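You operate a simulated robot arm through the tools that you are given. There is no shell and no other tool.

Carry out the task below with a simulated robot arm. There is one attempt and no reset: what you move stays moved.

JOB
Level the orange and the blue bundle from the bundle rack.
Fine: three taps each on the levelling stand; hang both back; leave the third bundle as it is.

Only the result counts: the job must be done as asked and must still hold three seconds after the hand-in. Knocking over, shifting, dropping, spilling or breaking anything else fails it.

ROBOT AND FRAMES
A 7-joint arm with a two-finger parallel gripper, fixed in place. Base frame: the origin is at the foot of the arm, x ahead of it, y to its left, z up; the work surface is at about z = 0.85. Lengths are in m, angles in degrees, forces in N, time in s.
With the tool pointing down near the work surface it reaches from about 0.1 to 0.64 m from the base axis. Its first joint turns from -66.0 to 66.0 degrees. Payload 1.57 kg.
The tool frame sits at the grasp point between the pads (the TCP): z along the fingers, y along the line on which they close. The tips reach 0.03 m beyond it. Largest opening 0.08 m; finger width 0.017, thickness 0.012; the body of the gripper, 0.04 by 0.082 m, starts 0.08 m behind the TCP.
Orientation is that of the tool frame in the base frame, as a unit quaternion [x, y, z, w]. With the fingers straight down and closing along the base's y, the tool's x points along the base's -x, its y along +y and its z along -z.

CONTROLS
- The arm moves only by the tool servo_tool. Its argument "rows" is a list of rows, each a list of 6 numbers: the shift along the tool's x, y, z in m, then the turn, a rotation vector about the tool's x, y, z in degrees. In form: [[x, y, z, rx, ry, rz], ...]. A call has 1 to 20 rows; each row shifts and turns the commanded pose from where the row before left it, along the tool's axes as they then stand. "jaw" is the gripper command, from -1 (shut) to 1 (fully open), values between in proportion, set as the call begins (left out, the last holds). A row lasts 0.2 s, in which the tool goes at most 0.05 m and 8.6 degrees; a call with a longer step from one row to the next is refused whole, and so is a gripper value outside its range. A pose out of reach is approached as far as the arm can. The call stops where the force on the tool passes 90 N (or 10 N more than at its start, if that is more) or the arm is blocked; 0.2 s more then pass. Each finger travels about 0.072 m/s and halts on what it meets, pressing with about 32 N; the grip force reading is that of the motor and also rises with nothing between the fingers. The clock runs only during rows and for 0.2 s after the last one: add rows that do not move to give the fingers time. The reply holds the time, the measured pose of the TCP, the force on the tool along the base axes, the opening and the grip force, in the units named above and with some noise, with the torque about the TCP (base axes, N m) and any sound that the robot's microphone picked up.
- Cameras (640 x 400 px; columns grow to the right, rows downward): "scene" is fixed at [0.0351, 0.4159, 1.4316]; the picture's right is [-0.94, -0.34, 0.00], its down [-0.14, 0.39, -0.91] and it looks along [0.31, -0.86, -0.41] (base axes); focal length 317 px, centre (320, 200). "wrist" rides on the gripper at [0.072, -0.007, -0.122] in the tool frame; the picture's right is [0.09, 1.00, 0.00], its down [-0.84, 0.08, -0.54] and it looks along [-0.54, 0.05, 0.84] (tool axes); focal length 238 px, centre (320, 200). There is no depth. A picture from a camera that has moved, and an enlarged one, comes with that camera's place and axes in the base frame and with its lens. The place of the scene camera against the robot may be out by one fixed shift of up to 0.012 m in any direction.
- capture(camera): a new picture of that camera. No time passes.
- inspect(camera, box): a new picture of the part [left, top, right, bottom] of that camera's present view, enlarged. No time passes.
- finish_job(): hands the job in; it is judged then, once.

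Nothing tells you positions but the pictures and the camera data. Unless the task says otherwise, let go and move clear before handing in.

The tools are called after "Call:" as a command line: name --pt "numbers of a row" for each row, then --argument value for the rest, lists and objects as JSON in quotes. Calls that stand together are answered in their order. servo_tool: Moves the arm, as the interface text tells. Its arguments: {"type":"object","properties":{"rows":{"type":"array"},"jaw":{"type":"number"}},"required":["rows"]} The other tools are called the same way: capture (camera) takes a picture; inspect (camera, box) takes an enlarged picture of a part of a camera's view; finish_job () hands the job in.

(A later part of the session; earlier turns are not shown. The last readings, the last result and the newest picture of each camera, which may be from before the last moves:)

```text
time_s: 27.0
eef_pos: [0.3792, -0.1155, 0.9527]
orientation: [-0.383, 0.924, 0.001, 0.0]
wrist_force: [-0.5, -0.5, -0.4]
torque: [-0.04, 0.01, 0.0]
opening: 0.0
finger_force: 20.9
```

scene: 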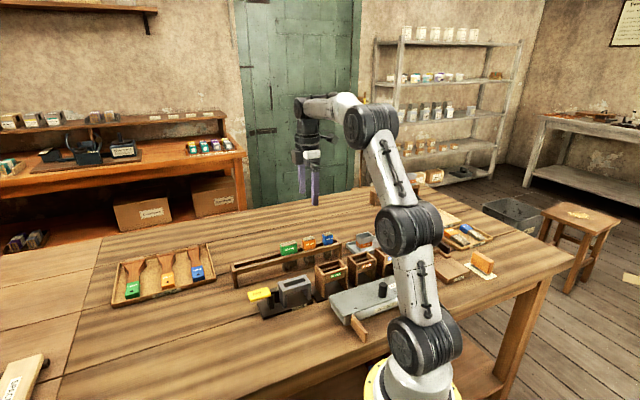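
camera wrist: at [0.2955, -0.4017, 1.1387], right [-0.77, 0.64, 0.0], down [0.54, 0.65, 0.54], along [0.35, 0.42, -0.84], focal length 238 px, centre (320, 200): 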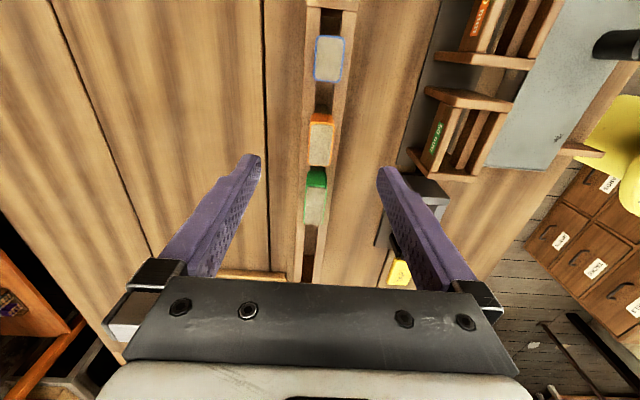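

That was the second click. Third tap now.

Call:
servo_tool --pt "0 0 0.01 0 0 0" --pt "0 0 0.004 0 0 0" --pt "0 0 0.003 0 0 0" --pt "0 0 0 0 0 0"

Call:
servo_tool --pt "0 0 -0.006 0 0 0" --pt "0 0 -0.015 0 0 0" --pt "0 0 -0.03 0 0 0" --pt "0 0 -0.04 0 0 0" --pt "0 0 0 0 0 0" --pt "0 0 0 0 0 0"

Call:
inspect --camera "scene" --box '[245, 250, 325, 310]'

Call:
capture --camera "wrist"

```text
time_s: 28.0
eef_pos: [0.3785, -0.1169, 0.936]
orientation: [-0.382, 0.924, 0.0, 0.001]
wrist_force: [2.7, 1.2, 4.1]
torque: [0.02, -0.07, 0.0]
opening: 0.0001
finger_force: 21.7
heard: click
```

```text
time_s: 29.4
eef_pos: [0.3794, -0.1166, 1.0278]
orientation: [-0.382, 0.924, 0.0, 0.0]
wrist_force: [0.2, 0.2, -0.8]
torque: [0.0, -0.03, 0.02]
opening: 0.0001
finger_force: 21.3
```

```text
6.67 times, centred on (285, 280) of scene
camera zoom: at [0.0351, 0.4159, 1.4316], right [-0.94, -0.34, 0.0], down [-0.14, 0.39, -0.91], along [0.31, -0.86, -0.41], focal length 2112 px, centre (553, -333)
```

zoom: 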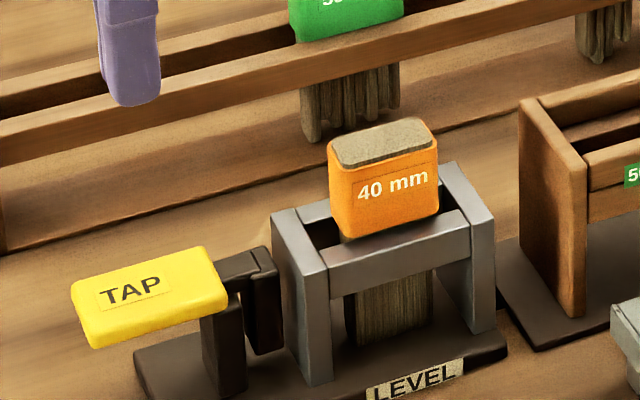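

```text
taken
camera wrist: at [0.3334, -0.1716, 1.1484], right [-0.77, 0.64, 0.0], down [0.54, 0.65, 0.54], along [0.35, 0.42, -0.84], focal length 238 px, centre (320, 200)
```

wrist: 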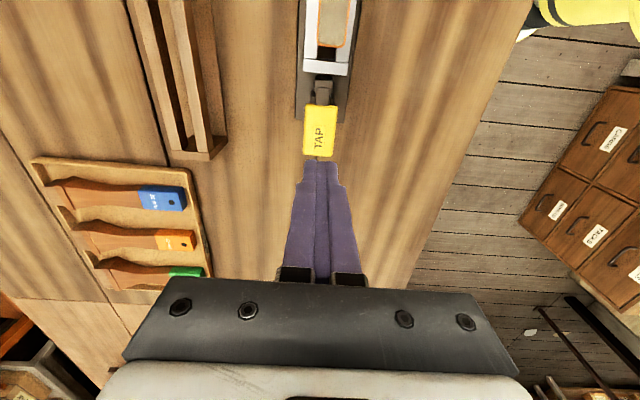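

Three clicks heard, and the bristle ends are now visibly level. I'll go back over the orange bundle with the fingers open.

Call:
servo_tool --pt "0.0 0 0 0 0 0" --pt "0.0306 0 0 0 0 0" --pt "0.0306 0 0 0 0 0" --pt "0.0306 0 0 0 0 0" --pt "0 0 0 0 0 0" --jaw 0.5

Call:
inspect --camera "wrist" --box '[240, 60, 400, 220]'

```text
time_s: 30.6
eef_pos: [0.3139, -0.1824, 1.0276]
orientation: [-0.383, 0.924, 0.0, 0.001]
wrist_force: [-0.5, -0.3, 0.7]
torque: [-0.04, -0.02, 0.01]
opening: 0.0598
finger_force: 0.0
```

```text
2.50 times, centred on (320, 140) of wrist
camera zoom: at [0.2691, -0.2379, 1.148], right [-0.77, 0.64, 0.0], down [0.54, 0.65, 0.54], along [0.35, 0.42, -0.84], focal length 596 px, centre (320, 350)
```

zoom: 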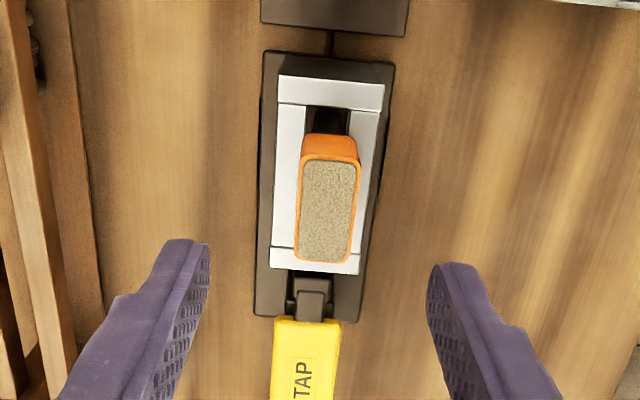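

Orange is centred in the stand beneath the TCP. I'll descend, grip and lift.

Call:
servo_tool --pt "0 0 0.03 0 0 0" --pt "0 0 0.03 0 0 0" --pt "0 0 0.015 0 0 0" --pt "0 0 0.004 0 0 0" --pt "0 0 0 0 0 0"

Call:
servo_tool --pt "0 0 0 0 0 0" --pt "0 0 0 0 0 0" --pt "0 0 0 0 0 0" --pt "0 0 0 0 0 0" --jaw -1

Call:
inspect --camera "wrist" --box '[240, 60, 400, 220]'

```text
time_s: 31.8
eef_pos: [0.3135, -0.1811, 0.9489]
orientation: [-0.382, 0.924, 0.0, 0.0]
wrist_force: [-0.7, 0.3, 0.7]
torque: [0.0, 0.02, -0.03]
opening: 0.06
finger_force: 0.2
```

```text
time_s: 32.8
eef_pos: [0.3145, -0.1818, 0.949]
orientation: [-0.383, 0.924, -0.001, 0.001]
wrist_force: [-0.4, -0.4, -0.6]
torque: [0.0, -0.01, 0.0]
opening: 0.0201
finger_force: 32.4
```

```text
2.50 times, centred on (320, 140) of wrist
camera zoom: at [0.2686, -0.2372, 1.0685], right [-0.77, 0.64, 0.0], down [0.54, 0.65, 0.54], along [0.35, 0.42, -0.84], focal length 596 px, centre (320, 350)
```

zoom: 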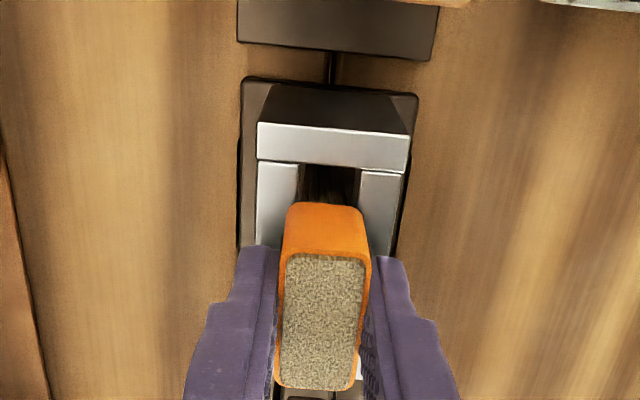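

Call:
servo_tool --pt "0 0 -0.01 0 0 0" --pt "0 0 -0.025 0 0 0" --pt "0 0 -0.03 0 0 0" --pt "0 0 -0.03 0 0 0" --pt "0 0 -0.025 0 0 0" --pt "0.0163 -0.0225 0 0 0 0" --pt "0.0163 -0.0225 0 0 0 0" --pt "0.0163 -0.0225 0 0 0 0" --pt "0.0163 -0.0225 0 0 0 0" --pt "0.0163 -0.0225 0 0 0 0" --pt "0.0163 -0.0225 0 0 0 0" --pt "0 0 0 0 0 0"

Call:
inspect --camera "scene" --box '[250, 170, 350, 270]'

Call:
inspect --camera "wrist" --box '[240, 40, 400, 200]'

```text
time_s: 35.4
eef_pos: [0.3391, -0.3455, 1.0674]
orientation: [-0.382, 0.924, 0.0, 0.0]
wrist_force: [-0.5, -0.7, -0.2]
torque: [0.02, -0.03, 0.0]
opening: 0.0206
finger_force: 31.7
```

```text
4.00 times, centred on (300, 220) of scene
camera zoom: at [0.0351, 0.4159, 1.4316], right [-0.94, -0.34, 0.0], down [-0.14, 0.39, -0.91], along [0.31, -0.86, -0.41], focal length 1267 px, centre (400, 120)
```

zoom: 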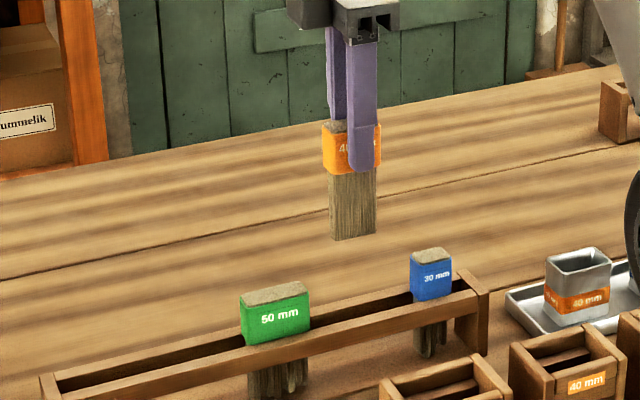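

```text
2.50 times, centred on (320, 120) of wrist
camera zoom: at [0.2949, -0.4019, 1.1879], right [-0.77, 0.64, 0.0], down [0.54, 0.65, 0.54], along [0.35, 0.42, -0.84], focal length 596 px, centre (320, 400)
```

zoom: 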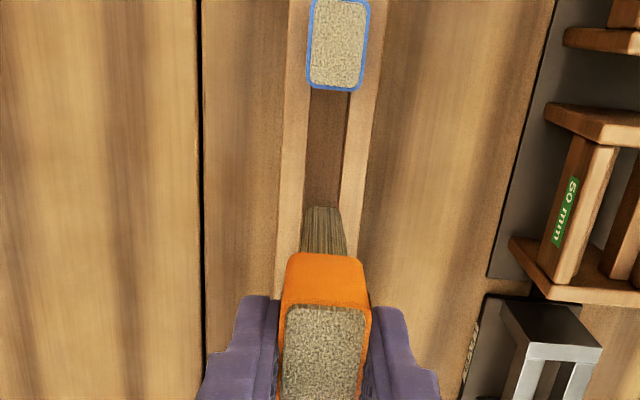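

The bristles are level. I'll lower to just above the rack rails and check the lateral alignment.

Call:
servo_tool --pt "0 0 0.025 0 0 0" --pt "0 0 0.02 0 0 0" --pt "0 0 0 0 0 0"

Call:
inspect --camera "wrist" --box '[270, 60, 370, 160]'

Call:
inspect --camera "scene" --box '[260, 190, 360, 270]'

```text
time_s: 36.2
eef_pos: [0.3391, -0.3448, 1.022]
orientation: [-0.383, 0.924, 0.0, 0.0]
wrist_force: [-1.1, -0.1, -0.4]
torque: [-0.02, -0.01, -0.01]
opening: 0.0201
finger_force: 32.1
```

```text
4.00 times, centred on (320, 110) of wrist
camera zoom: at [0.2942, -0.4016, 1.1429], right [-0.77, 0.64, 0.0], down [0.54, 0.65, 0.54], along [0.35, 0.42, -0.84], focal length 953 px, centre (320, 560)
```

zoom: 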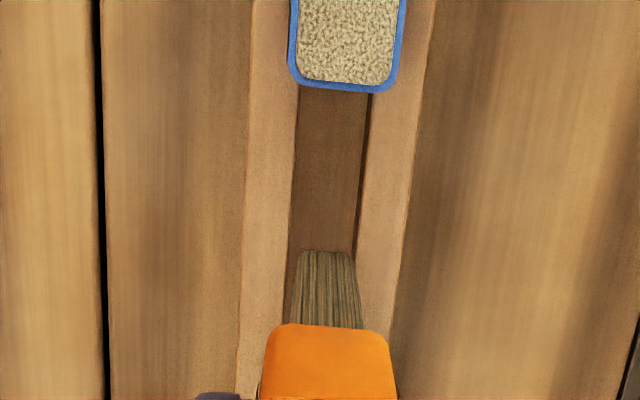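

```text
5.00 times, centred on (310, 230) of scene
camera zoom: at [0.0351, 0.4159, 1.4316], right [-0.94, -0.34, 0.0], down [-0.14, 0.39, -0.91], along [0.31, -0.86, -0.41], focal length 1584 px, centre (370, 50)
```

zoom: 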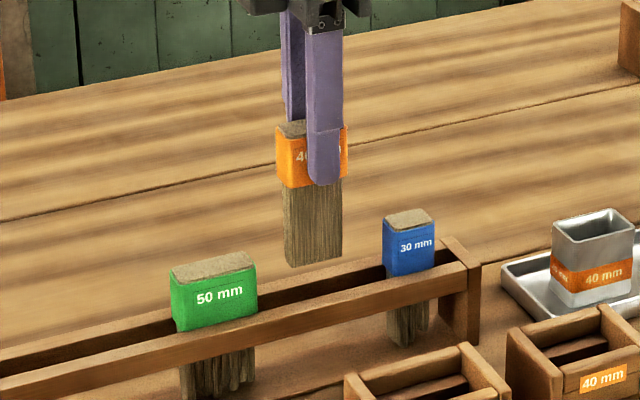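

The bristles are centred over the rack slot to within about 0.2 mm. I'll lower slowly.

Call:
servo_tool --pt "0 0 0.01 0 0 0" --pt "0 0 0.01 0 0 0" --pt "0 0 0.01 0 0 0" --pt "0 0 0.01 0 0 0" --pt "0 0 0.01 0 0 0" --pt "0 0 0.01 0 0 0" --pt "0 0 0.01 0 0 0" --pt "0 0 0.003 0 0 0" --pt "0 0 0 0 0 0"

Call:
inspect --camera "scene" --box '[270, 210, 350, 270]'

Call:
inspect --camera "wrist" --box '[270, 60, 370, 160]'

```text
time_s: 38.2
eef_pos: [0.3393, -0.346, 0.9502]
orientation: [-0.383, 0.924, 0.0, 0.0]
wrist_force: [0.3, -0.2, -0.7]
torque: [0.0, -0.01, 0.04]
opening: 0.02
finger_force: 31.7
```

```text
6.67 times, centred on (310, 240) of scene
camera zoom: at [0.0351, 0.4159, 1.4316], right [-0.94, -0.34, 0.0], down [-0.14, 0.39, -0.91], along [0.31, -0.86, -0.41], focal length 2112 px, centre (387, -67)
```

zoom: 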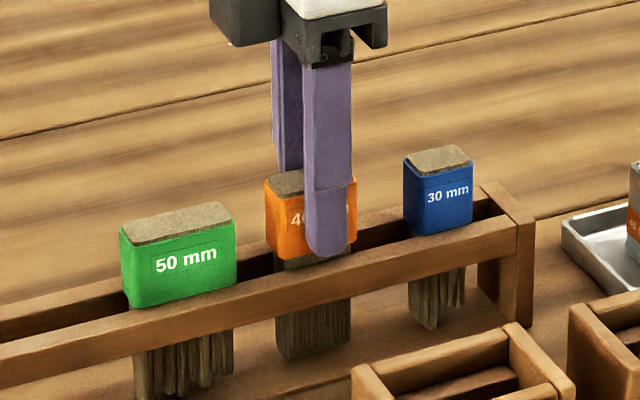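

```text
4.00 times, centred on (320, 110) of wrist
camera zoom: at [0.2945, -0.4018, 1.0702], right [-0.77, 0.64, 0.0], down [0.54, 0.65, 0.54], along [0.35, 0.42, -0.84], focal length 953 px, centre (320, 560)
```

zoom: 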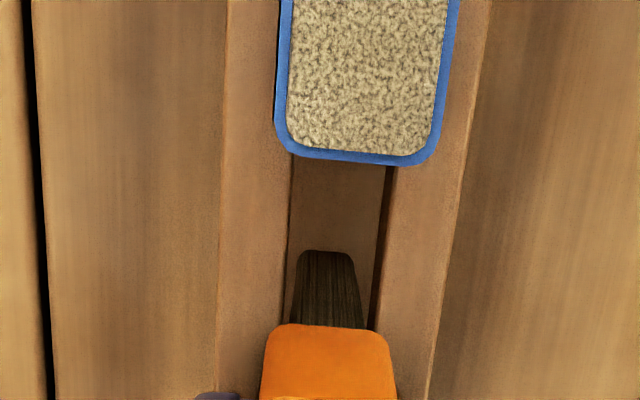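

The bundle is in the slot and a few mm from seating. I'll make small steps now.

Call:
servo_tool --pt "0 0 0.002 0 0 0" --pt "0 0 0.001 0 0 0" --pt "0 0 0 0 0 0"

Call:
servo_tool --pt "0 0 0.001 0 0 0" --pt "0 0 0 0 0 0"

Call:
servo_tool --pt "0 0 0.001 0 0 0" --pt "0 0 0 0 0 0"

Call:
inspect --camera "scene" --box '[270, 210, 350, 270]'

```text
time_s: 39.0
eef_pos: [0.3399, -0.3464, 0.9465]
orientation: [-0.383, 0.924, 0.0, 0.0]
wrist_force: [-0.4, 0.2, -1.4]
torque: [0.01, -0.04, 0.02]
opening: 0.0201
finger_force: 31.3
```

```text
time_s: 39.6
eef_pos: [0.3403, -0.346, 0.9451]
orientation: [-0.383, 0.924, 0.0, 0.0]
wrist_force: [0.2, 0.8, -0.9]
torque: [-0.01, 0.02, 0.01]
opening: 0.0202
finger_force: 32.1
```

```text
time_s: 40.2
eef_pos: [0.3405, -0.3463, 0.9451]
orientation: [-0.383, 0.924, 0.0, 0.0]
wrist_force: [-0.3, 0.0, 0.0]
torque: [0.01, 0.02, -0.02]
opening: 0.02
finger_force: 32.1
```

```text
6.67 times, centred on (310, 240) of scene
camera zoom: at [0.0351, 0.4159, 1.4316], right [-0.94, -0.34, 0.0], down [-0.14, 0.39, -0.91], along [0.31, -0.86, -0.41], focal length 2112 px, centre (387, -67)
```

zoom: 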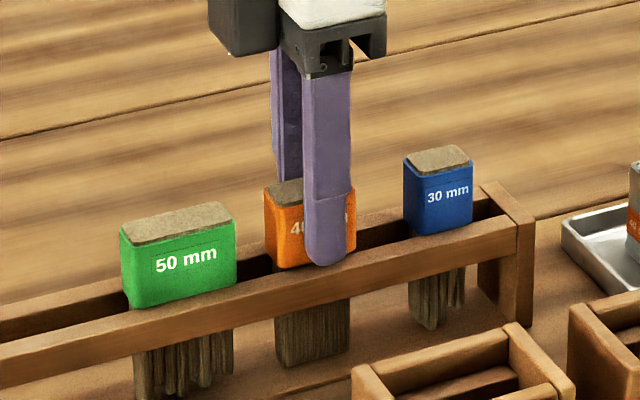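

Call:
servo_tool --pt "0 0 0.001 0 0 0" --pt "0 0 0 0 0 0"

Call:
servo_tool --pt "0 0 0.001 0 0 0" --pt "0 0 0 0 0 0"

```text
time_s: 40.8
eef_pos: [0.3406, -0.3448, 0.9439]
orientation: [-0.382, 0.924, 0.0, 0.0]
wrist_force: [-0.5, 0.2, 0.3]
torque: [-0.02, -0.03, 0.01]
opening: 0.0201
finger_force: 32.3
```

```text
time_s: 41.4
eef_pos: [0.3407, -0.3464, 0.9445]
orientation: [-0.382, 0.924, 0.0, 0.0]
wrist_force: [-0.5, 1.1, 3.6]
torque: [0.02, -0.05, 0.0]
opening: 0.02
finger_force: 31.5
```

First contact at 3.6 N, so it is resting on the rails. I'll release it and rise.

Call:
servo_tool --pt "0 0 0 0 0 0" --pt "0 0 0 0 0 0" --pt "0 0 0 0 0 0" --pt "0 0 0 0 0 0" --jaw 0.5

Call:
servo_tool --pt "0 0 -0.01 0 0 0" --pt "0 0 -0.03 0 0 0" --pt "0 0 -0.045 0 0 0" --pt "0 0 0 0 0 0"

Call:
inspect --camera "scene" --box '[270, 210, 350, 270]'

Call:
inspect --camera "wrist" --box '[240, 20, 400, 180]'

```text
time_s: 42.4
eef_pos: [0.3403, -0.3455, 0.9435]
orientation: [-0.382, 0.924, 0.001, -0.001]
wrist_force: [0.1, 0.1, 0.4]
torque: [0.01, -0.03, -0.03]
opening: 0.06
finger_force: 0.0
```

```text
time_s: 43.4
eef_pos: [0.3403, -0.3447, 1.0289]
orientation: [-0.382, 0.924, -0.001, 0.0]
wrist_force: [0.3, 0.1, 0.1]
torque: [0.03, -0.01, 0.0]
opening: 0.0602
finger_force: 0.1
```

```text
6.67 times, centred on (310, 240) of scene
camera zoom: at [0.0351, 0.4159, 1.4316], right [-0.94, -0.34, 0.0], down [-0.14, 0.39, -0.91], along [0.31, -0.86, -0.41], focal length 2112 px, centre (387, -67)
```

zoom: 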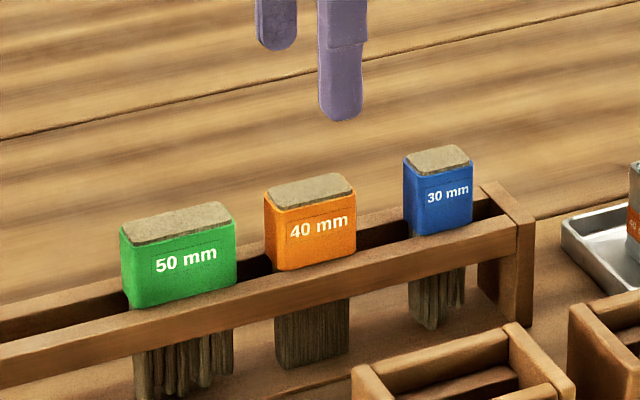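

```text
2.50 times, centred on (320, 100) of wrist
camera zoom: at [0.2954, -0.401, 1.1498], right [-0.77, 0.64, 0.0], down [0.54, 0.65, 0.54], along [0.35, 0.42, -0.84], focal length 596 px, centre (320, 450)
```

zoom: 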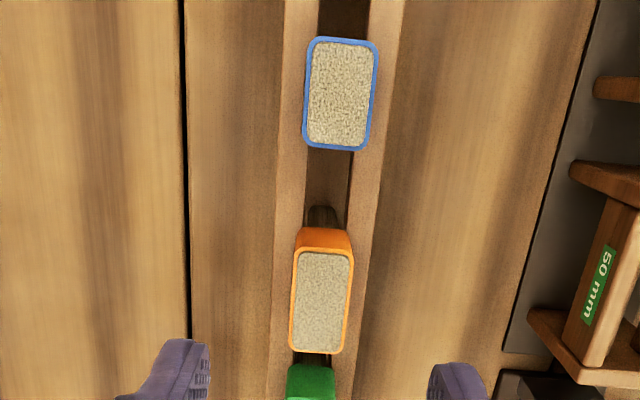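

Orange is seated back in the rack. Blue is 65 mm further along the rack, so I'll move over it and check.

Call:
servo_tool --pt "0.022 0 0 0 0 0" --pt "0.022 0 0 0 0 0" --pt "0.021 0 0 0 0 0" --pt "0 0 0.015 0 0 0" --pt "0 0 0 0 0 0"

Call:
inspect --camera "wrist" --box '[240, 40, 400, 200]'

Call:
capture --camera "scene"

```text
time_s: 44.6
eef_pos: [0.2935, -0.3915, 1.0133]
orientation: [-0.383, 0.924, 0.0, 0.0]
wrist_force: [0.2, -0.5, 0.4]
torque: [0.0, 0.0, 0.03]
opening: 0.0601
finger_force: 0.1
```

```text
2.50 times, centred on (320, 120) of wrist
camera zoom: at [0.2491, -0.4472, 1.1336], right [-0.77, 0.64, 0.0], down [0.54, 0.65, 0.54], along [0.35, 0.42, -0.84], focal length 596 px, centre (320, 400)
```

zoom: 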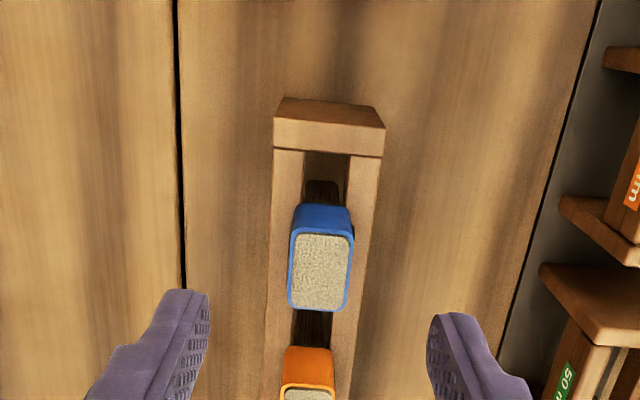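

```text
taken
```

scene: 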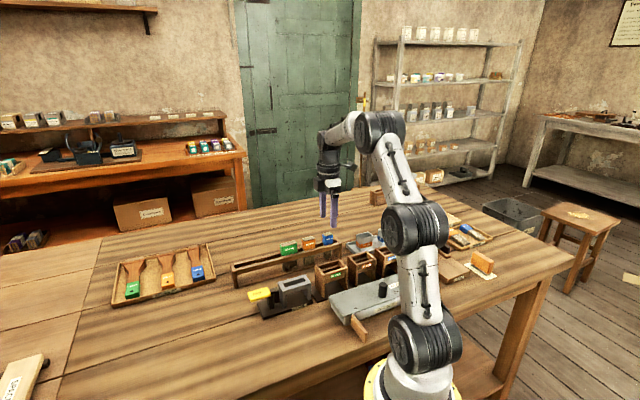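

Blue is centred beneath the TCP. I'll descend and grip.

Call:
servo_tool --pt "0 0 0.03 0 0 0" --pt "0 0 0.03 0 0 0" --pt "0 0 0.0095 0 0 0" --pt "0 0 0 0 0 0"

Call:
servo_tool --pt "0 0 0 0 0 0" --pt "0 0 0 0 0 0" --pt "0 0 0 0 0 0" --pt "0 0 0 0 0 0" --jaw -1

Call:
inspect --camera "wrist" --box '[240, 40, 400, 200]'

Call:
inspect --camera "scene" --box '[280, 200, 360, 270]'

```text
time_s: 45.6
eef_pos: [0.2937, -0.3908, 0.9439]
orientation: [-0.383, 0.924, 0.0, 0.0]
wrist_force: [0.3, 0.4, 0.2]
torque: [0.02, 0.01, -0.03]
opening: 0.0599
finger_force: 0.1
```

```text
time_s: 46.6
eef_pos: [0.2932, -0.3924, 0.9438]
orientation: [-0.383, 0.924, 0.0, 0.001]
wrist_force: [0.9, -0.3, 0.1]
torque: [-0.01, -0.02, -0.01]
opening: 0.0203
finger_force: 31.9
```

```text
2.50 times, centred on (320, 120) of wrist
camera zoom: at [0.2486, -0.4477, 1.0643], right [-0.77, 0.64, 0.0], down [0.54, 0.65, 0.54], along [0.35, 0.42, -0.84], focal length 596 px, centre (320, 400)
```

zoom: 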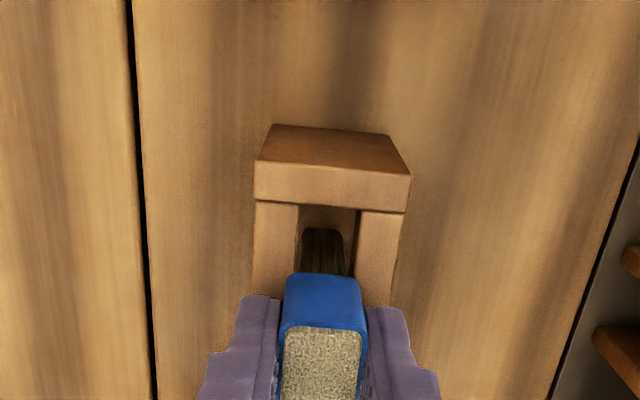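

```text
5.71 times, centred on (320, 235) of scene
camera zoom: at [0.0351, 0.4159, 1.4316], right [-0.94, -0.34, 0.0], down [-0.14, 0.39, -0.91], along [0.31, -0.86, -0.41], focal length 1810 px, centre (320, 0)
```

zoom: 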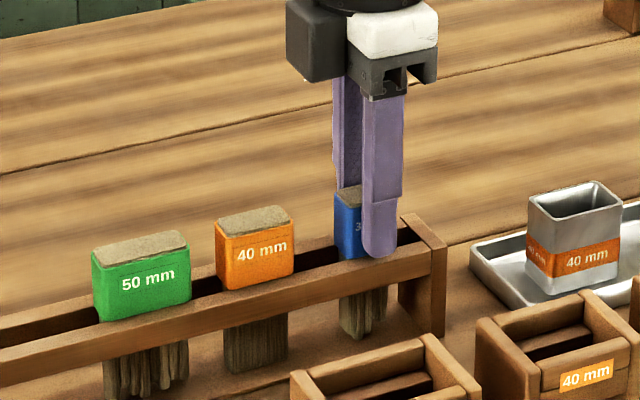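

Blue is gripped. I'll lift it and carry it over the stand.

Call:
servo_tool --pt "0 0 -0.01 0 0 0" --pt "0 0 -0.025 0 0 0" --pt "0 0 -0.03 0 0 0" --pt "0 0 -0.03 0 0 0" --pt "0 0 -0.03 0 0 0" --pt "-0.02334 0.0192 0 0 0 0" --pt "-0.02334 0.0192 0 0 0 0" --pt "-0.02334 0.0192 0 0 0 0" --pt "-0.02334 0.0192 0 0 0 0" --pt "-0.02334 0.0192 0 0 0 0" --pt "-0.02334 0.0192 0 0 0 0" --pt "-0.02334 0.0192 0 0 0 0" --pt "0 0 0 0 0 0"

Call:
inspect --camera "wrist" --box '[240, 40, 400, 200]'

Call:
inspect --camera "scene" --box '[240, 200, 360, 310]'

```text
time_s: 49.4
eef_pos: [0.3151, -0.1806, 1.0675]
orientation: [-0.383, 0.924, 0.0, 0.0]
wrist_force: [-0.2, 0.2, -0.4]
torque: [-0.02, 0.02, 0.02]
opening: 0.0203
finger_force: 31.6
```

```text
2.50 times, centred on (320, 120) of wrist
camera zoom: at [0.2698, -0.237, 1.1885], right [-0.77, 0.64, 0.0], down [0.54, 0.65, 0.54], along [0.35, 0.42, -0.84], focal length 596 px, centre (320, 400)
```

zoom: 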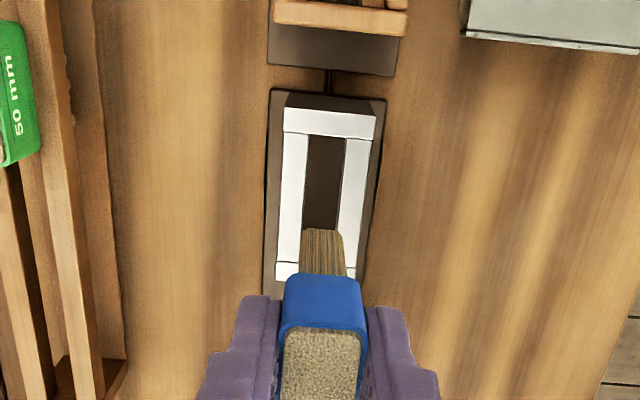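

```text
3.64 times, centred on (300, 255) of scene
camera zoom: at [0.0351, 0.4159, 1.4316], right [-0.94, -0.34, 0.0], down [-0.14, 0.39, -0.91], along [0.31, -0.86, -0.41], focal length 1152 px, centre (393, 0)
```

zoom: 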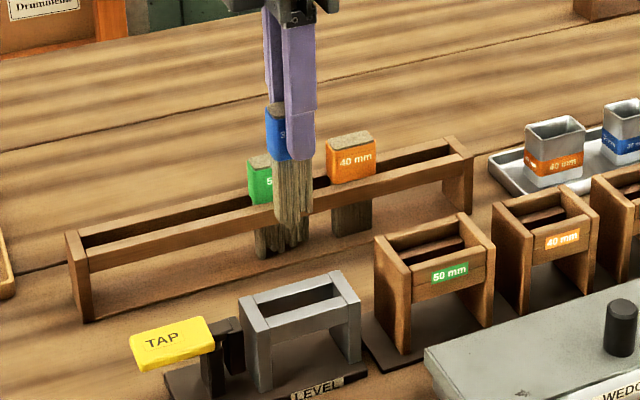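

Blue is above the stand. I'll lower to just above the frame and check the alignment.

Call:
servo_tool --pt "0 0 0.025 0 0 0" --pt "0 0 0.023 0 0 0" --pt "0 0 0 0 0 0"

Call:
inspect --camera "wrist" --box '[270, 60, 370, 160]'

Call:
inspect --camera "scene" --box '[255, 230, 335, 310]'

```text
time_s: 50.2
eef_pos: [0.3151, -0.181, 1.0192]
orientation: [-0.382, 0.924, 0.0, 0.0]
wrist_force: [-0.8, 0.4, -0.5]
torque: [0.01, 0.0, -0.01]
opening: 0.0201
finger_force: 32.5
```

```text
4.00 times, centred on (320, 110) of wrist
camera zoom: at [0.2701, -0.2372, 1.1402], right [-0.77, 0.64, 0.0], down [0.54, 0.65, 0.54], along [0.35, 0.42, -0.84], focal length 953 px, centre (320, 560)
```

zoom: 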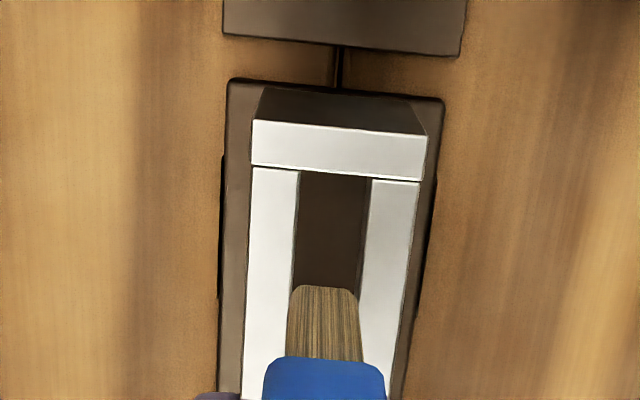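

```text
5.00 times, centred on (295, 270) of scene
camera zoom: at [0.0351, 0.4159, 1.4316], right [-0.94, -0.34, 0.0], down [-0.14, 0.39, -0.91], along [0.31, -0.86, -0.41], focal length 1584 px, centre (445, -150)
```

zoom: 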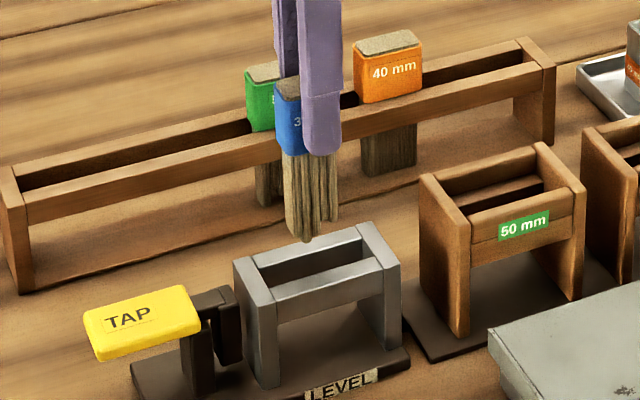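

The slot is about 1.6 mm to the right of the bristles, so I'll shift by that along the tool's y and recheck.

Call:
servo_tool --pt "0 0.0016 0 0 0 0" --pt "0 0 0.012 0 0 0" --pt "0 0 0 0 0 0"

Call:
inspect --camera "wrist" --box '[270, 60, 370, 160]'

```text
time_s: 51.0
eef_pos: [0.3145, -0.1811, 1.0083]
orientation: [-0.383, 0.924, 0.0, 0.0]
wrist_force: [0.2, -0.9, -0.3]
torque: [0.03, 0.02, -0.02]
opening: 0.02
finger_force: 32.4
```

```text
4.00 times, centred on (320, 110) of wrist
camera zoom: at [0.2684, -0.2359, 1.1284], right [-0.77, 0.64, 0.0], down [0.54, 0.65, 0.54], along [0.35, 0.42, -0.84], focal length 953 px, centre (320, 560)
```

zoom: 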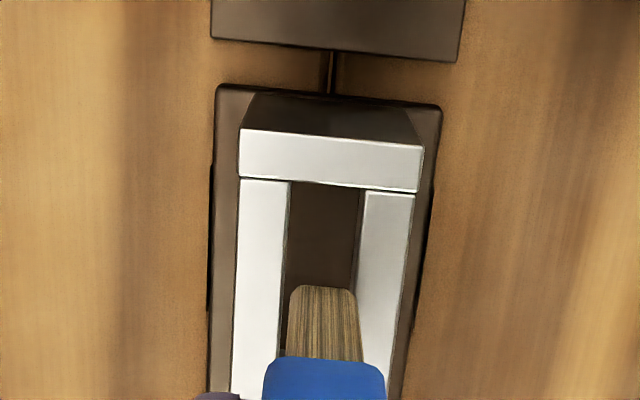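

Now it is centred. I'll lower into the slot.

Call:
servo_tool --pt "0 0 0.01 0 0 0" --pt "0 0 0.01 0 0 0" --pt "0 0 0.01 0 0 0" --pt "0 0 0.01 0 0 0" --pt "0 0 0.01 0 0 0" --pt "0 0 0.005 0 0 0" --pt "0 0 0 0 0 0"

Call:
inspect --camera "scene" --box '[255, 240, 335, 310]'

Call:
servo_tool --pt "0 0 0.002 0 0 0" --pt "0 0 0 0 0 0"

Call:
servo_tool --pt "0 0 0.001 0 0 0" --pt "0 0 0 0 0 0"

```text
time_s: 52.6
eef_pos: [0.313, -0.1792, 0.9532]
orientation: [-0.383, 0.924, 0.0, 0.0]
wrist_force: [-0.1, 0.2, -1.8]
torque: [0.01, -0.01, -0.01]
opening: 0.0202
finger_force: 31.7
```

```text
5.71 times, centred on (295, 275) of scene
camera zoom: at [0.0351, 0.4159, 1.4316], right [-0.94, -0.34, 0.0], down [-0.14, 0.39, -0.91], along [0.31, -0.86, -0.41], focal length 1810 px, centre (463, -229)
```

zoom: 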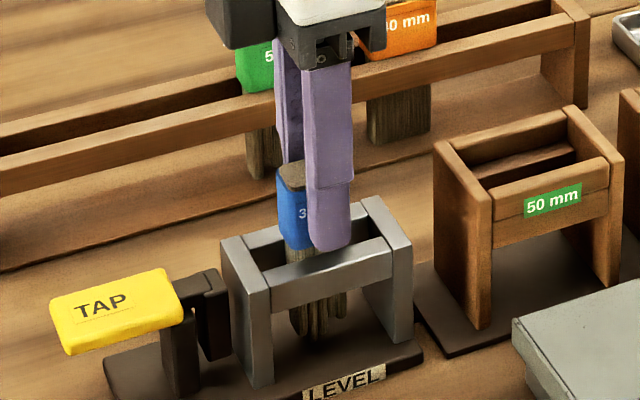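

```text
time_s: 53.2
eef_pos: [0.3136, -0.1794, 0.9513]
orientation: [-0.383, 0.924, 0.0, 0.0]
wrist_force: [0.1, 0.0, -0.3]
torque: [0.0, -0.03, -0.02]
opening: 0.0199
finger_force: 31.7
```

```text
time_s: 53.8
eef_pos: [0.3141, -0.1794, 0.9513]
orientation: [-0.383, 0.924, 0.001, -0.001]
wrist_force: [-0.1, 0.4, -0.1]
torque: [-0.03, -0.01, -0.01]
opening: 0.0202
finger_force: 31.7
```

Call:
servo_tool --pt "0 0 0.001 0 0 0" --pt "0 0 0 0 0 0"

Call:
servo_tool --pt "0 0 0.001 0 0 0" --pt "0 0 0 0 0 0"

Call:
servo_tool --pt "0 0 0.001 0 0 0" --pt "0 0 0 0 0 0"

Call:
inspect --camera "scene" --box '[265, 250, 325, 300]'

```text
time_s: 54.4
eef_pos: [0.3134, -0.18, 0.9477]
orientation: [-0.382, 0.924, 0.0, 0.0]
wrist_force: [0.5, -0.7, -0.4]
torque: [0.01, 0.01, -0.01]
opening: 0.0201
finger_force: 31.9
```

```text
time_s: 55.0
eef_pos: [0.3142, -0.1799, 0.9476]
orientation: [-0.382, 0.924, 0.0, 0.0]
wrist_force: [-0.5, 0.5, -0.5]
torque: [-0.04, 0.02, -0.02]
opening: 0.0202
finger_force: 32.0
```

```text
time_s: 55.6
eef_pos: [0.3131, -0.1801, 0.9481]
orientation: [-0.383, 0.924, -0.001, 0.0]
wrist_force: [-3.8, 1.7, 10.4]
torque: [0.18, 0.26, 0.02]
opening: 0.0202
finger_force: 31.6
```

```text
8.00 times, centred on (295, 275) of scene
camera zoom: at [0.0349, 0.4161, 1.4316], right [-0.94, -0.34, 0.0], down [-0.14, 0.39, -0.91], along [0.31, -0.86, -0.41], focal length 2534 px, centre (520, -400)
```

zoom: 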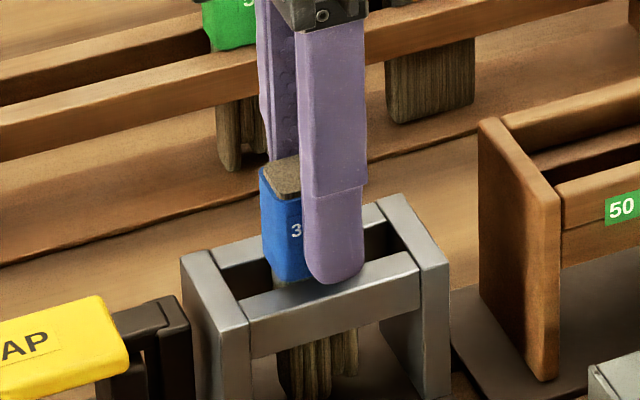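

Contact at 10 N shows blue is seated. I'll ease up 0.7 mm, release and rise.

Call:
servo_tool --pt "0 0 -0.0007 0 0 0" --pt "0 0 0 0 0 0"

Call:
servo_tool --pt "0 0 0 0 0 0" --pt "0 0 0 0 0 0" --pt "0 0 0 0 0 0" --pt "0 0 0 0 0 0" --jaw 0.5

Call:
servo_tool --pt "0 0 -0.01 0 0 0" --pt "0 0 -0.03 0 0 0" --pt "0 0 -0.045 0 0 0" --pt "0 0 0 0 0 0"

Call:
inspect --camera "scene" --box '[245, 250, 325, 310]'

Call:
inspect --camera "wrist" --box '[240, 60, 400, 220]'

```text
time_s: 56.2
eef_pos: [0.3127, -0.1809, 0.9491]
orientation: [-0.382, 0.924, 0.0, 0.001]
wrist_force: [-1.0, 0.7, 6.3]
torque: [0.04, 0.08, -0.02]
opening: 0.02
finger_force: 32.0
```

```text
time_s: 57.2
eef_pos: [0.313, -0.1811, 0.948]
orientation: [-0.383, 0.924, 0.0, 0.0]
wrist_force: [0.8, -0.1, -0.2]
torque: [0.01, 0.01, 0.04]
opening: 0.0601
finger_force: 0.1
```

```text
time_s: 58.2
eef_pos: [0.313, -0.1801, 1.0329]
orientation: [-0.382, 0.924, 0.0, -0.001]
wrist_force: [0.2, -0.2, 0.0]
torque: [0.0, -0.02, 0.01]
opening: 0.0599
finger_force: 0.0
```

```text
6.67 times, centred on (285, 280) of scene
camera zoom: at [0.0351, 0.4159, 1.4316], right [-0.94, -0.34, 0.0], down [-0.14, 0.39, -0.91], along [0.31, -0.86, -0.41], focal length 2112 px, centre (553, -333)
```

zoom: 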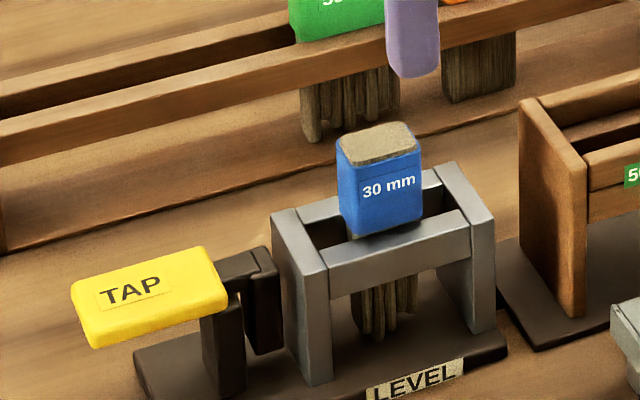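

```text
2.50 times, centred on (320, 140) of wrist
camera zoom: at [0.2677, -0.2357, 1.153], right [-0.77, 0.64, 0.0], down [0.54, 0.65, 0.54], along [0.35, 0.42, -0.84], focal length 596 px, centre (320, 350)
```

zoom: 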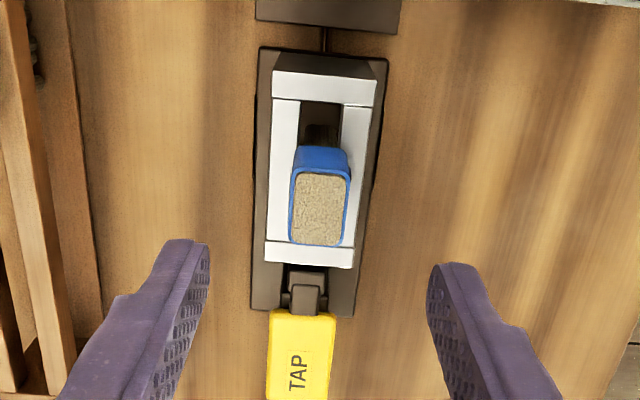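

Blue sits upright in the stand. I'll close the fingers and move to just above the TAP paddle.

Call:
servo_tool --pt "-0.0231 0 0 0 0 0" --pt "-0.0231 0 0 0 0 0" --pt "-0.0231 0 0 0 0 0" --pt "-0.0231 0 0 0 0 0" --pt "0 0 0.03 0 0 0" --pt "0 0 0.03 0 0 0" --pt "0 0 0.018 0 0 0" --pt "0 0 0 0 0 0" --jaw -1

Call:
inspect --camera "scene" --box '[225, 240, 325, 310]'

Call:
inspect --camera "wrist" --box '[240, 60, 400, 220]'

```text
time_s: 60.0
eef_pos: [0.3792, -0.1151, 0.9537]
orientation: [-0.382, 0.924, 0.0, 0.0]
wrist_force: [-0.5, 0.3, -0.2]
torque: [0.01, 0.01, -0.04]
opening: 0.0001
finger_force: 21.0
```

```text
5.71 times, centred on (275, 275) of scene
camera zoom: at [0.0351, 0.4159, 1.4316], right [-0.94, -0.34, 0.0], down [-0.14, 0.39, -0.91], along [0.31, -0.86, -0.41], focal length 1810 px, centre (577, -229)
```

zoom: 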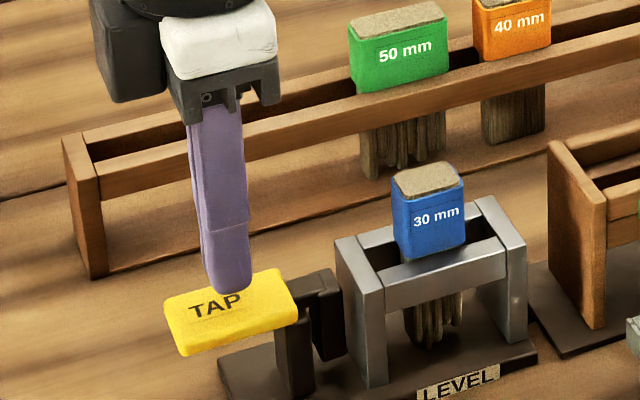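

```text
2.50 times, centred on (320, 140) of wrist
camera zoom: at [0.3336, -0.1703, 1.0746], right [-0.77, 0.64, 0.0], down [0.54, 0.65, 0.54], along [0.35, 0.42, -0.84], focal length 596 px, centre (320, 350)
```

zoom: 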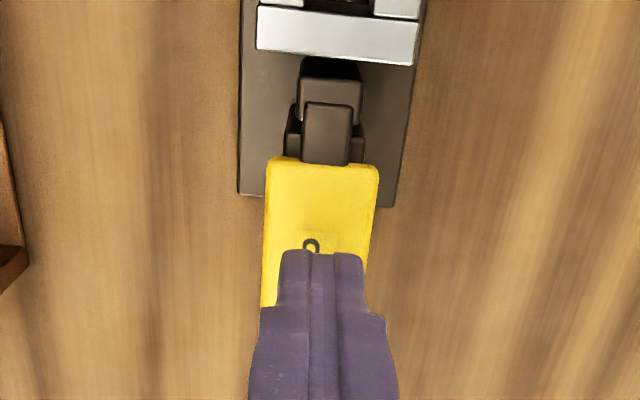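

In position, so this is the first tap for blue.

Call:
servo_tool --pt "0 0 0.01 0 0 0" --pt "0 0 0.004 0 0 0" --pt "0 0 0.003 0 0 0" --pt "0 0 0 0 0 0"

```text
time_s: 61.0
eef_pos: [0.3788, -0.1145, 0.9377]
orientation: [-0.383, 0.924, 0.0, 0.0]
wrist_force: [1.9, 0.8, 2.2]
torque: [0.01, -0.03, -0.01]
opening: 0.0
finger_force: 21.5
```

No click yet, so I'll press 1 mm further.

Call:
servo_tool --pt "0 0 0.001 0 0 0" --pt "0 0 0 0 0 0"

```text
time_s: 61.6
eef_pos: [0.3784, -0.1154, 0.937]
orientation: [-0.382, 0.924, 0.001, 0.0]
wrist_force: [1.7, 1.3, 2.7]
torque: [0.02, -0.03, -0.02]
opening: 0.0
finger_force: 21.4
heard: click
```

Tap one clicked. I'll release and press again with the same 18 mm stroke.

Call:
servo_tool --pt "0 0 -0.007 0 0 0" --pt "0 0 -0.011 0 0 0" --pt "0 0 0 0 0 0" --pt "0 0 0 0 0 0" --pt "0 0 0 0 0 0"

Call:
servo_tool --pt "0 0 0.01 0 0 0" --pt "0 0 0.004 0 0 0" --pt "0 0 0.004 0 0 0" --pt "0 0 0 0 0 0"

```text
time_s: 62.8
eef_pos: [0.3797, -0.1149, 0.9546]
orientation: [-0.383, 0.924, 0.0, 0.0]
wrist_force: [-0.5, 0.6, 0.2]
torque: [-0.04, 0.02, 0.01]
opening: 0.0001
finger_force: 21.0
```

```text
time_s: 63.8
eef_pos: [0.379, -0.1153, 0.9376]
orientation: [-0.383, 0.924, 0.0, 0.0]
wrist_force: [2.2, 1.0, 2.2]
torque: [-0.01, -0.01, 0.0]
opening: 0.0
finger_force: 21.9
heard: click
```

Second click heard. Third tap now.

Call:
servo_tool --pt "0 0 -0.007 0 0 0" --pt "0 0 -0.011 0 0 0" --pt "0 0 0 0 0 0" --pt "0 0 0 0 0 0" --pt "0 0 0 0 0 0"

Call:
servo_tool --pt "0 0 0.01 0 0 0" --pt "0 0 0.004 0 0 0" --pt "0 0 0.004 0 0 0" --pt "0 0 0 0 0 0"

```text
time_s: 65.0
eef_pos: [0.3795, -0.1141, 0.9554]
orientation: [-0.383, 0.924, 0.0, 0.0]
wrist_force: [1.1, -0.2, 0.1]
torque: [0.0, 0.0, 0.01]
opening: 0.0003
finger_force: 21.3
```

```text
time_s: 66.0
eef_pos: [0.3799, -0.1149, 0.938]
orientation: [-0.382, 0.924, -0.001, 0.001]
wrist_force: [1.6, 1.2, 2.6]
torque: [0.02, -0.01, -0.01]
opening: 0.0002
finger_force: 20.9
heard: click
```

Third click heard. I'll rise, open and return over the blue bundle.

Call:
servo_tool --pt "0 0 -0.007 0 0 0" --pt "0 0 -0.015 0 0 0" --pt "0 0 -0.03 0 0 0" --pt "0 0 -0.04 0 0 0" --pt "0 0 0 0 0 0"

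Call:
servo_tool --pt "0 0 0 0 0 0" --pt "0.0308 0 0 0 0 0" --pt "0.0308 0 0 0 0 0" --pt "0.0308 0 0 0 0 0" --pt "0 0 0 0 0 0" --jaw 0.5

Call:
inspect --camera "scene" --box '[245, 250, 325, 310]'

Call:
inspect --camera "wrist" --box '[240, 60, 400, 220]'

```text
time_s: 67.2
eef_pos: [0.3778, -0.1161, 1.0296]
orientation: [-0.382, 0.924, 0.0, 0.0]
wrist_force: [0.3, -0.2, -0.6]
torque: [0.01, 0.01, 0.0]
opening: 0.0
finger_force: 21.1
```

```text
time_s: 68.4
eef_pos: [0.3125, -0.1814, 1.0284]
orientation: [-0.383, 0.924, 0.001, 0.0]
wrist_force: [0.3, -0.8, -0.8]
torque: [0.04, -0.01, -0.02]
opening: 0.0601
finger_force: 0.1
```

```text
6.67 times, centred on (285, 280) of scene
camera zoom: at [0.0351, 0.4159, 1.4316], right [-0.94, -0.34, 0.0], down [-0.14, 0.39, -0.91], along [0.31, -0.86, -0.41], focal length 2112 px, centre (553, -333)
```

zoom: 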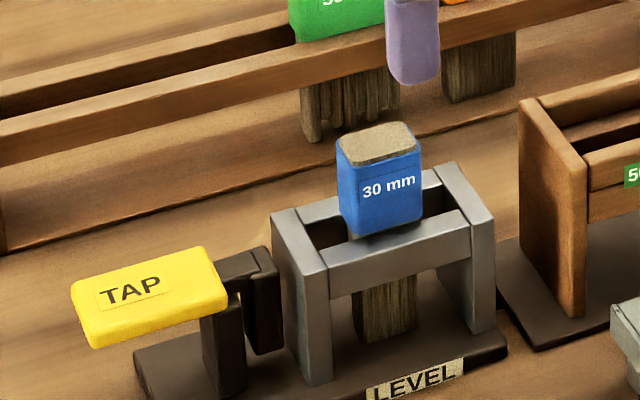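

```text
2.50 times, centred on (320, 140) of wrist
camera zoom: at [0.2683, -0.2371, 1.1491], right [-0.77, 0.64, 0.0], down [0.54, 0.65, 0.54], along [0.35, 0.42, -0.84], focal length 596 px, centre (320, 350)
```

zoom: 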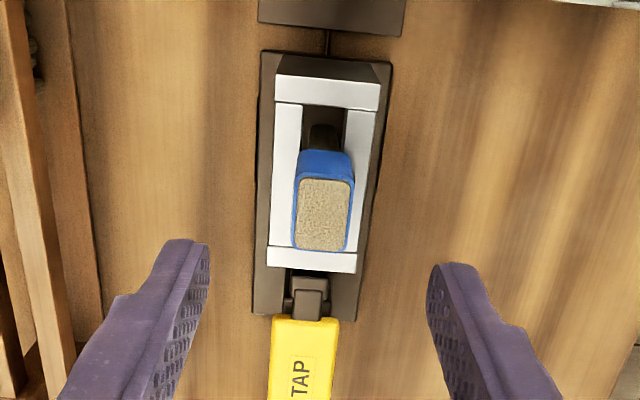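

Blue's bristles are level. I'll descend and grip it.

Call:
servo_tool --pt "0 0 0.03 0 0 0" --pt "0 0 0.03 0 0 0" --pt "0 0 0.015 0 0 0" --pt "0 0 0.0045 0 0 0" --pt "0 0 0 0 0 0"

Call:
servo_tool --pt "0 0 0 0 0 0" --pt "0 0 0 0 0 0" --pt "0 0 0 0 0 0" --pt "0 0 0 0 0 0" --jaw -1

Call:
inspect --camera "wrist" --box '[240, 60, 400, 220]'

```text
time_s: 69.6
eef_pos: [0.3129, -0.1801, 0.9495]
orientation: [-0.383, 0.924, 0.0, 0.0]
wrist_force: [-0.4, -0.7, 0.0]
torque: [0.01, -0.01, -0.03]
opening: 0.0603
finger_force: 0.0
```

```text
time_s: 70.6
eef_pos: [0.3122, -0.1807, 0.9494]
orientation: [-0.383, 0.924, 0.0, 0.001]
wrist_force: [-0.5, 0.1, 0.5]
torque: [0.01, -0.04, 0.02]
opening: 0.0199
finger_force: 32.2
```

```text
2.50 times, centred on (320, 140) of wrist
camera zoom: at [0.2679, -0.2363, 1.0706], right [-0.77, 0.64, 0.0], down [0.54, 0.65, 0.54], along [0.35, 0.42, -0.84], focal length 596 px, centre (320, 350)
```

zoom: 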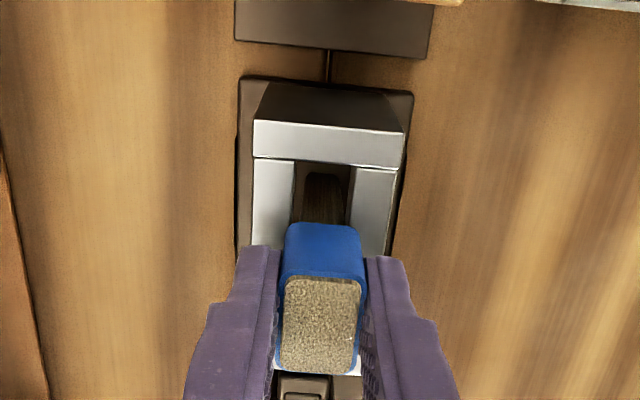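

Gripped. I'll lift it and carry it back over its place in the rack.

Call:
servo_tool --pt "0 0 -0.01 0 0 0" --pt "0 0 -0.025 0 0 0" --pt "0 0 -0.03 0 0 0" --pt "0 0 -0.03 0 0 0" --pt "0 0 -0.025 0 0 0" --pt "0.02327 -0.0194 0 0 0 0" --pt "0.02327 -0.0194 0 0 0 0" --pt "0.02327 -0.0194 0 0 0 0" --pt "0.02327 -0.0194 0 0 0 0" --pt "0.02327 -0.0194 0 0 0 0" --pt "0.02327 -0.0194 0 0 0 0" --pt "0.02327 -0.0194 0 0 0 0" --pt "0 0 0 0 0 0"

Call:
servo_tool --pt "0 0 0.025 0 0 0" --pt "0 0 0.02 0 0 0" --pt "0 0 0 0 0 0"

Call:
inspect --camera "wrist" --box '[270, 60, 370, 160]'

Call:
inspect --camera "scene" --box '[270, 190, 370, 270]'

```text
time_s: 73.4
eef_pos: [0.2943, -0.3921, 1.0707]
orientation: [-0.383, 0.924, 0.0, 0.0]
wrist_force: [-0.7, 0.3, 0.1]
torque: [0.0, 0.02, -0.02]
opening: 0.02
finger_force: 31.9
```

```text
time_s: 74.2
eef_pos: [0.2947, -0.3905, 1.0265]
orientation: [-0.382, 0.924, 0.001, 0.0]
wrist_force: [-0.3, -1.3, 0.0]
torque: [-0.04, -0.01, -0.03]
opening: 0.0204
finger_force: 31.9
```

```text
4.00 times, centred on (320, 110) of wrist
camera zoom: at [0.2493, -0.4471, 1.1453], right [-0.77, 0.64, 0.0], down [0.54, 0.65, 0.54], along [0.35, 0.42, -0.84], focal length 953 px, centre (320, 560)
```

zoom: 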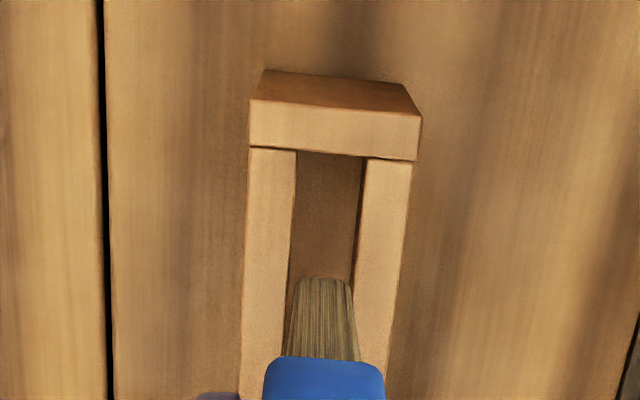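

```text
5.00 times, centred on (320, 230) of scene
camera zoom: at [0.0351, 0.4159, 1.4316], right [-0.94, -0.34, 0.0], down [-0.14, 0.39, -0.91], along [0.31, -0.86, -0.41], focal length 1584 px, centre (320, 50)
```

zoom: 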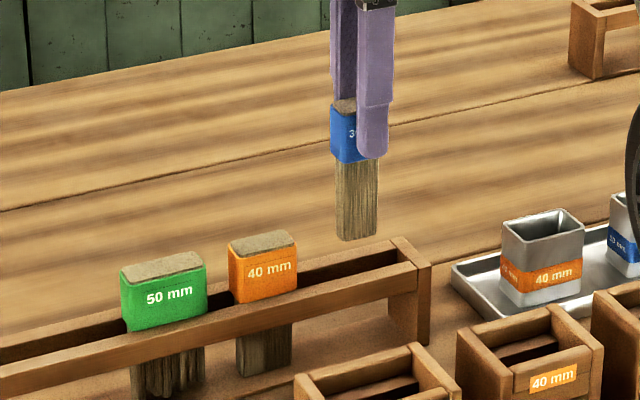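

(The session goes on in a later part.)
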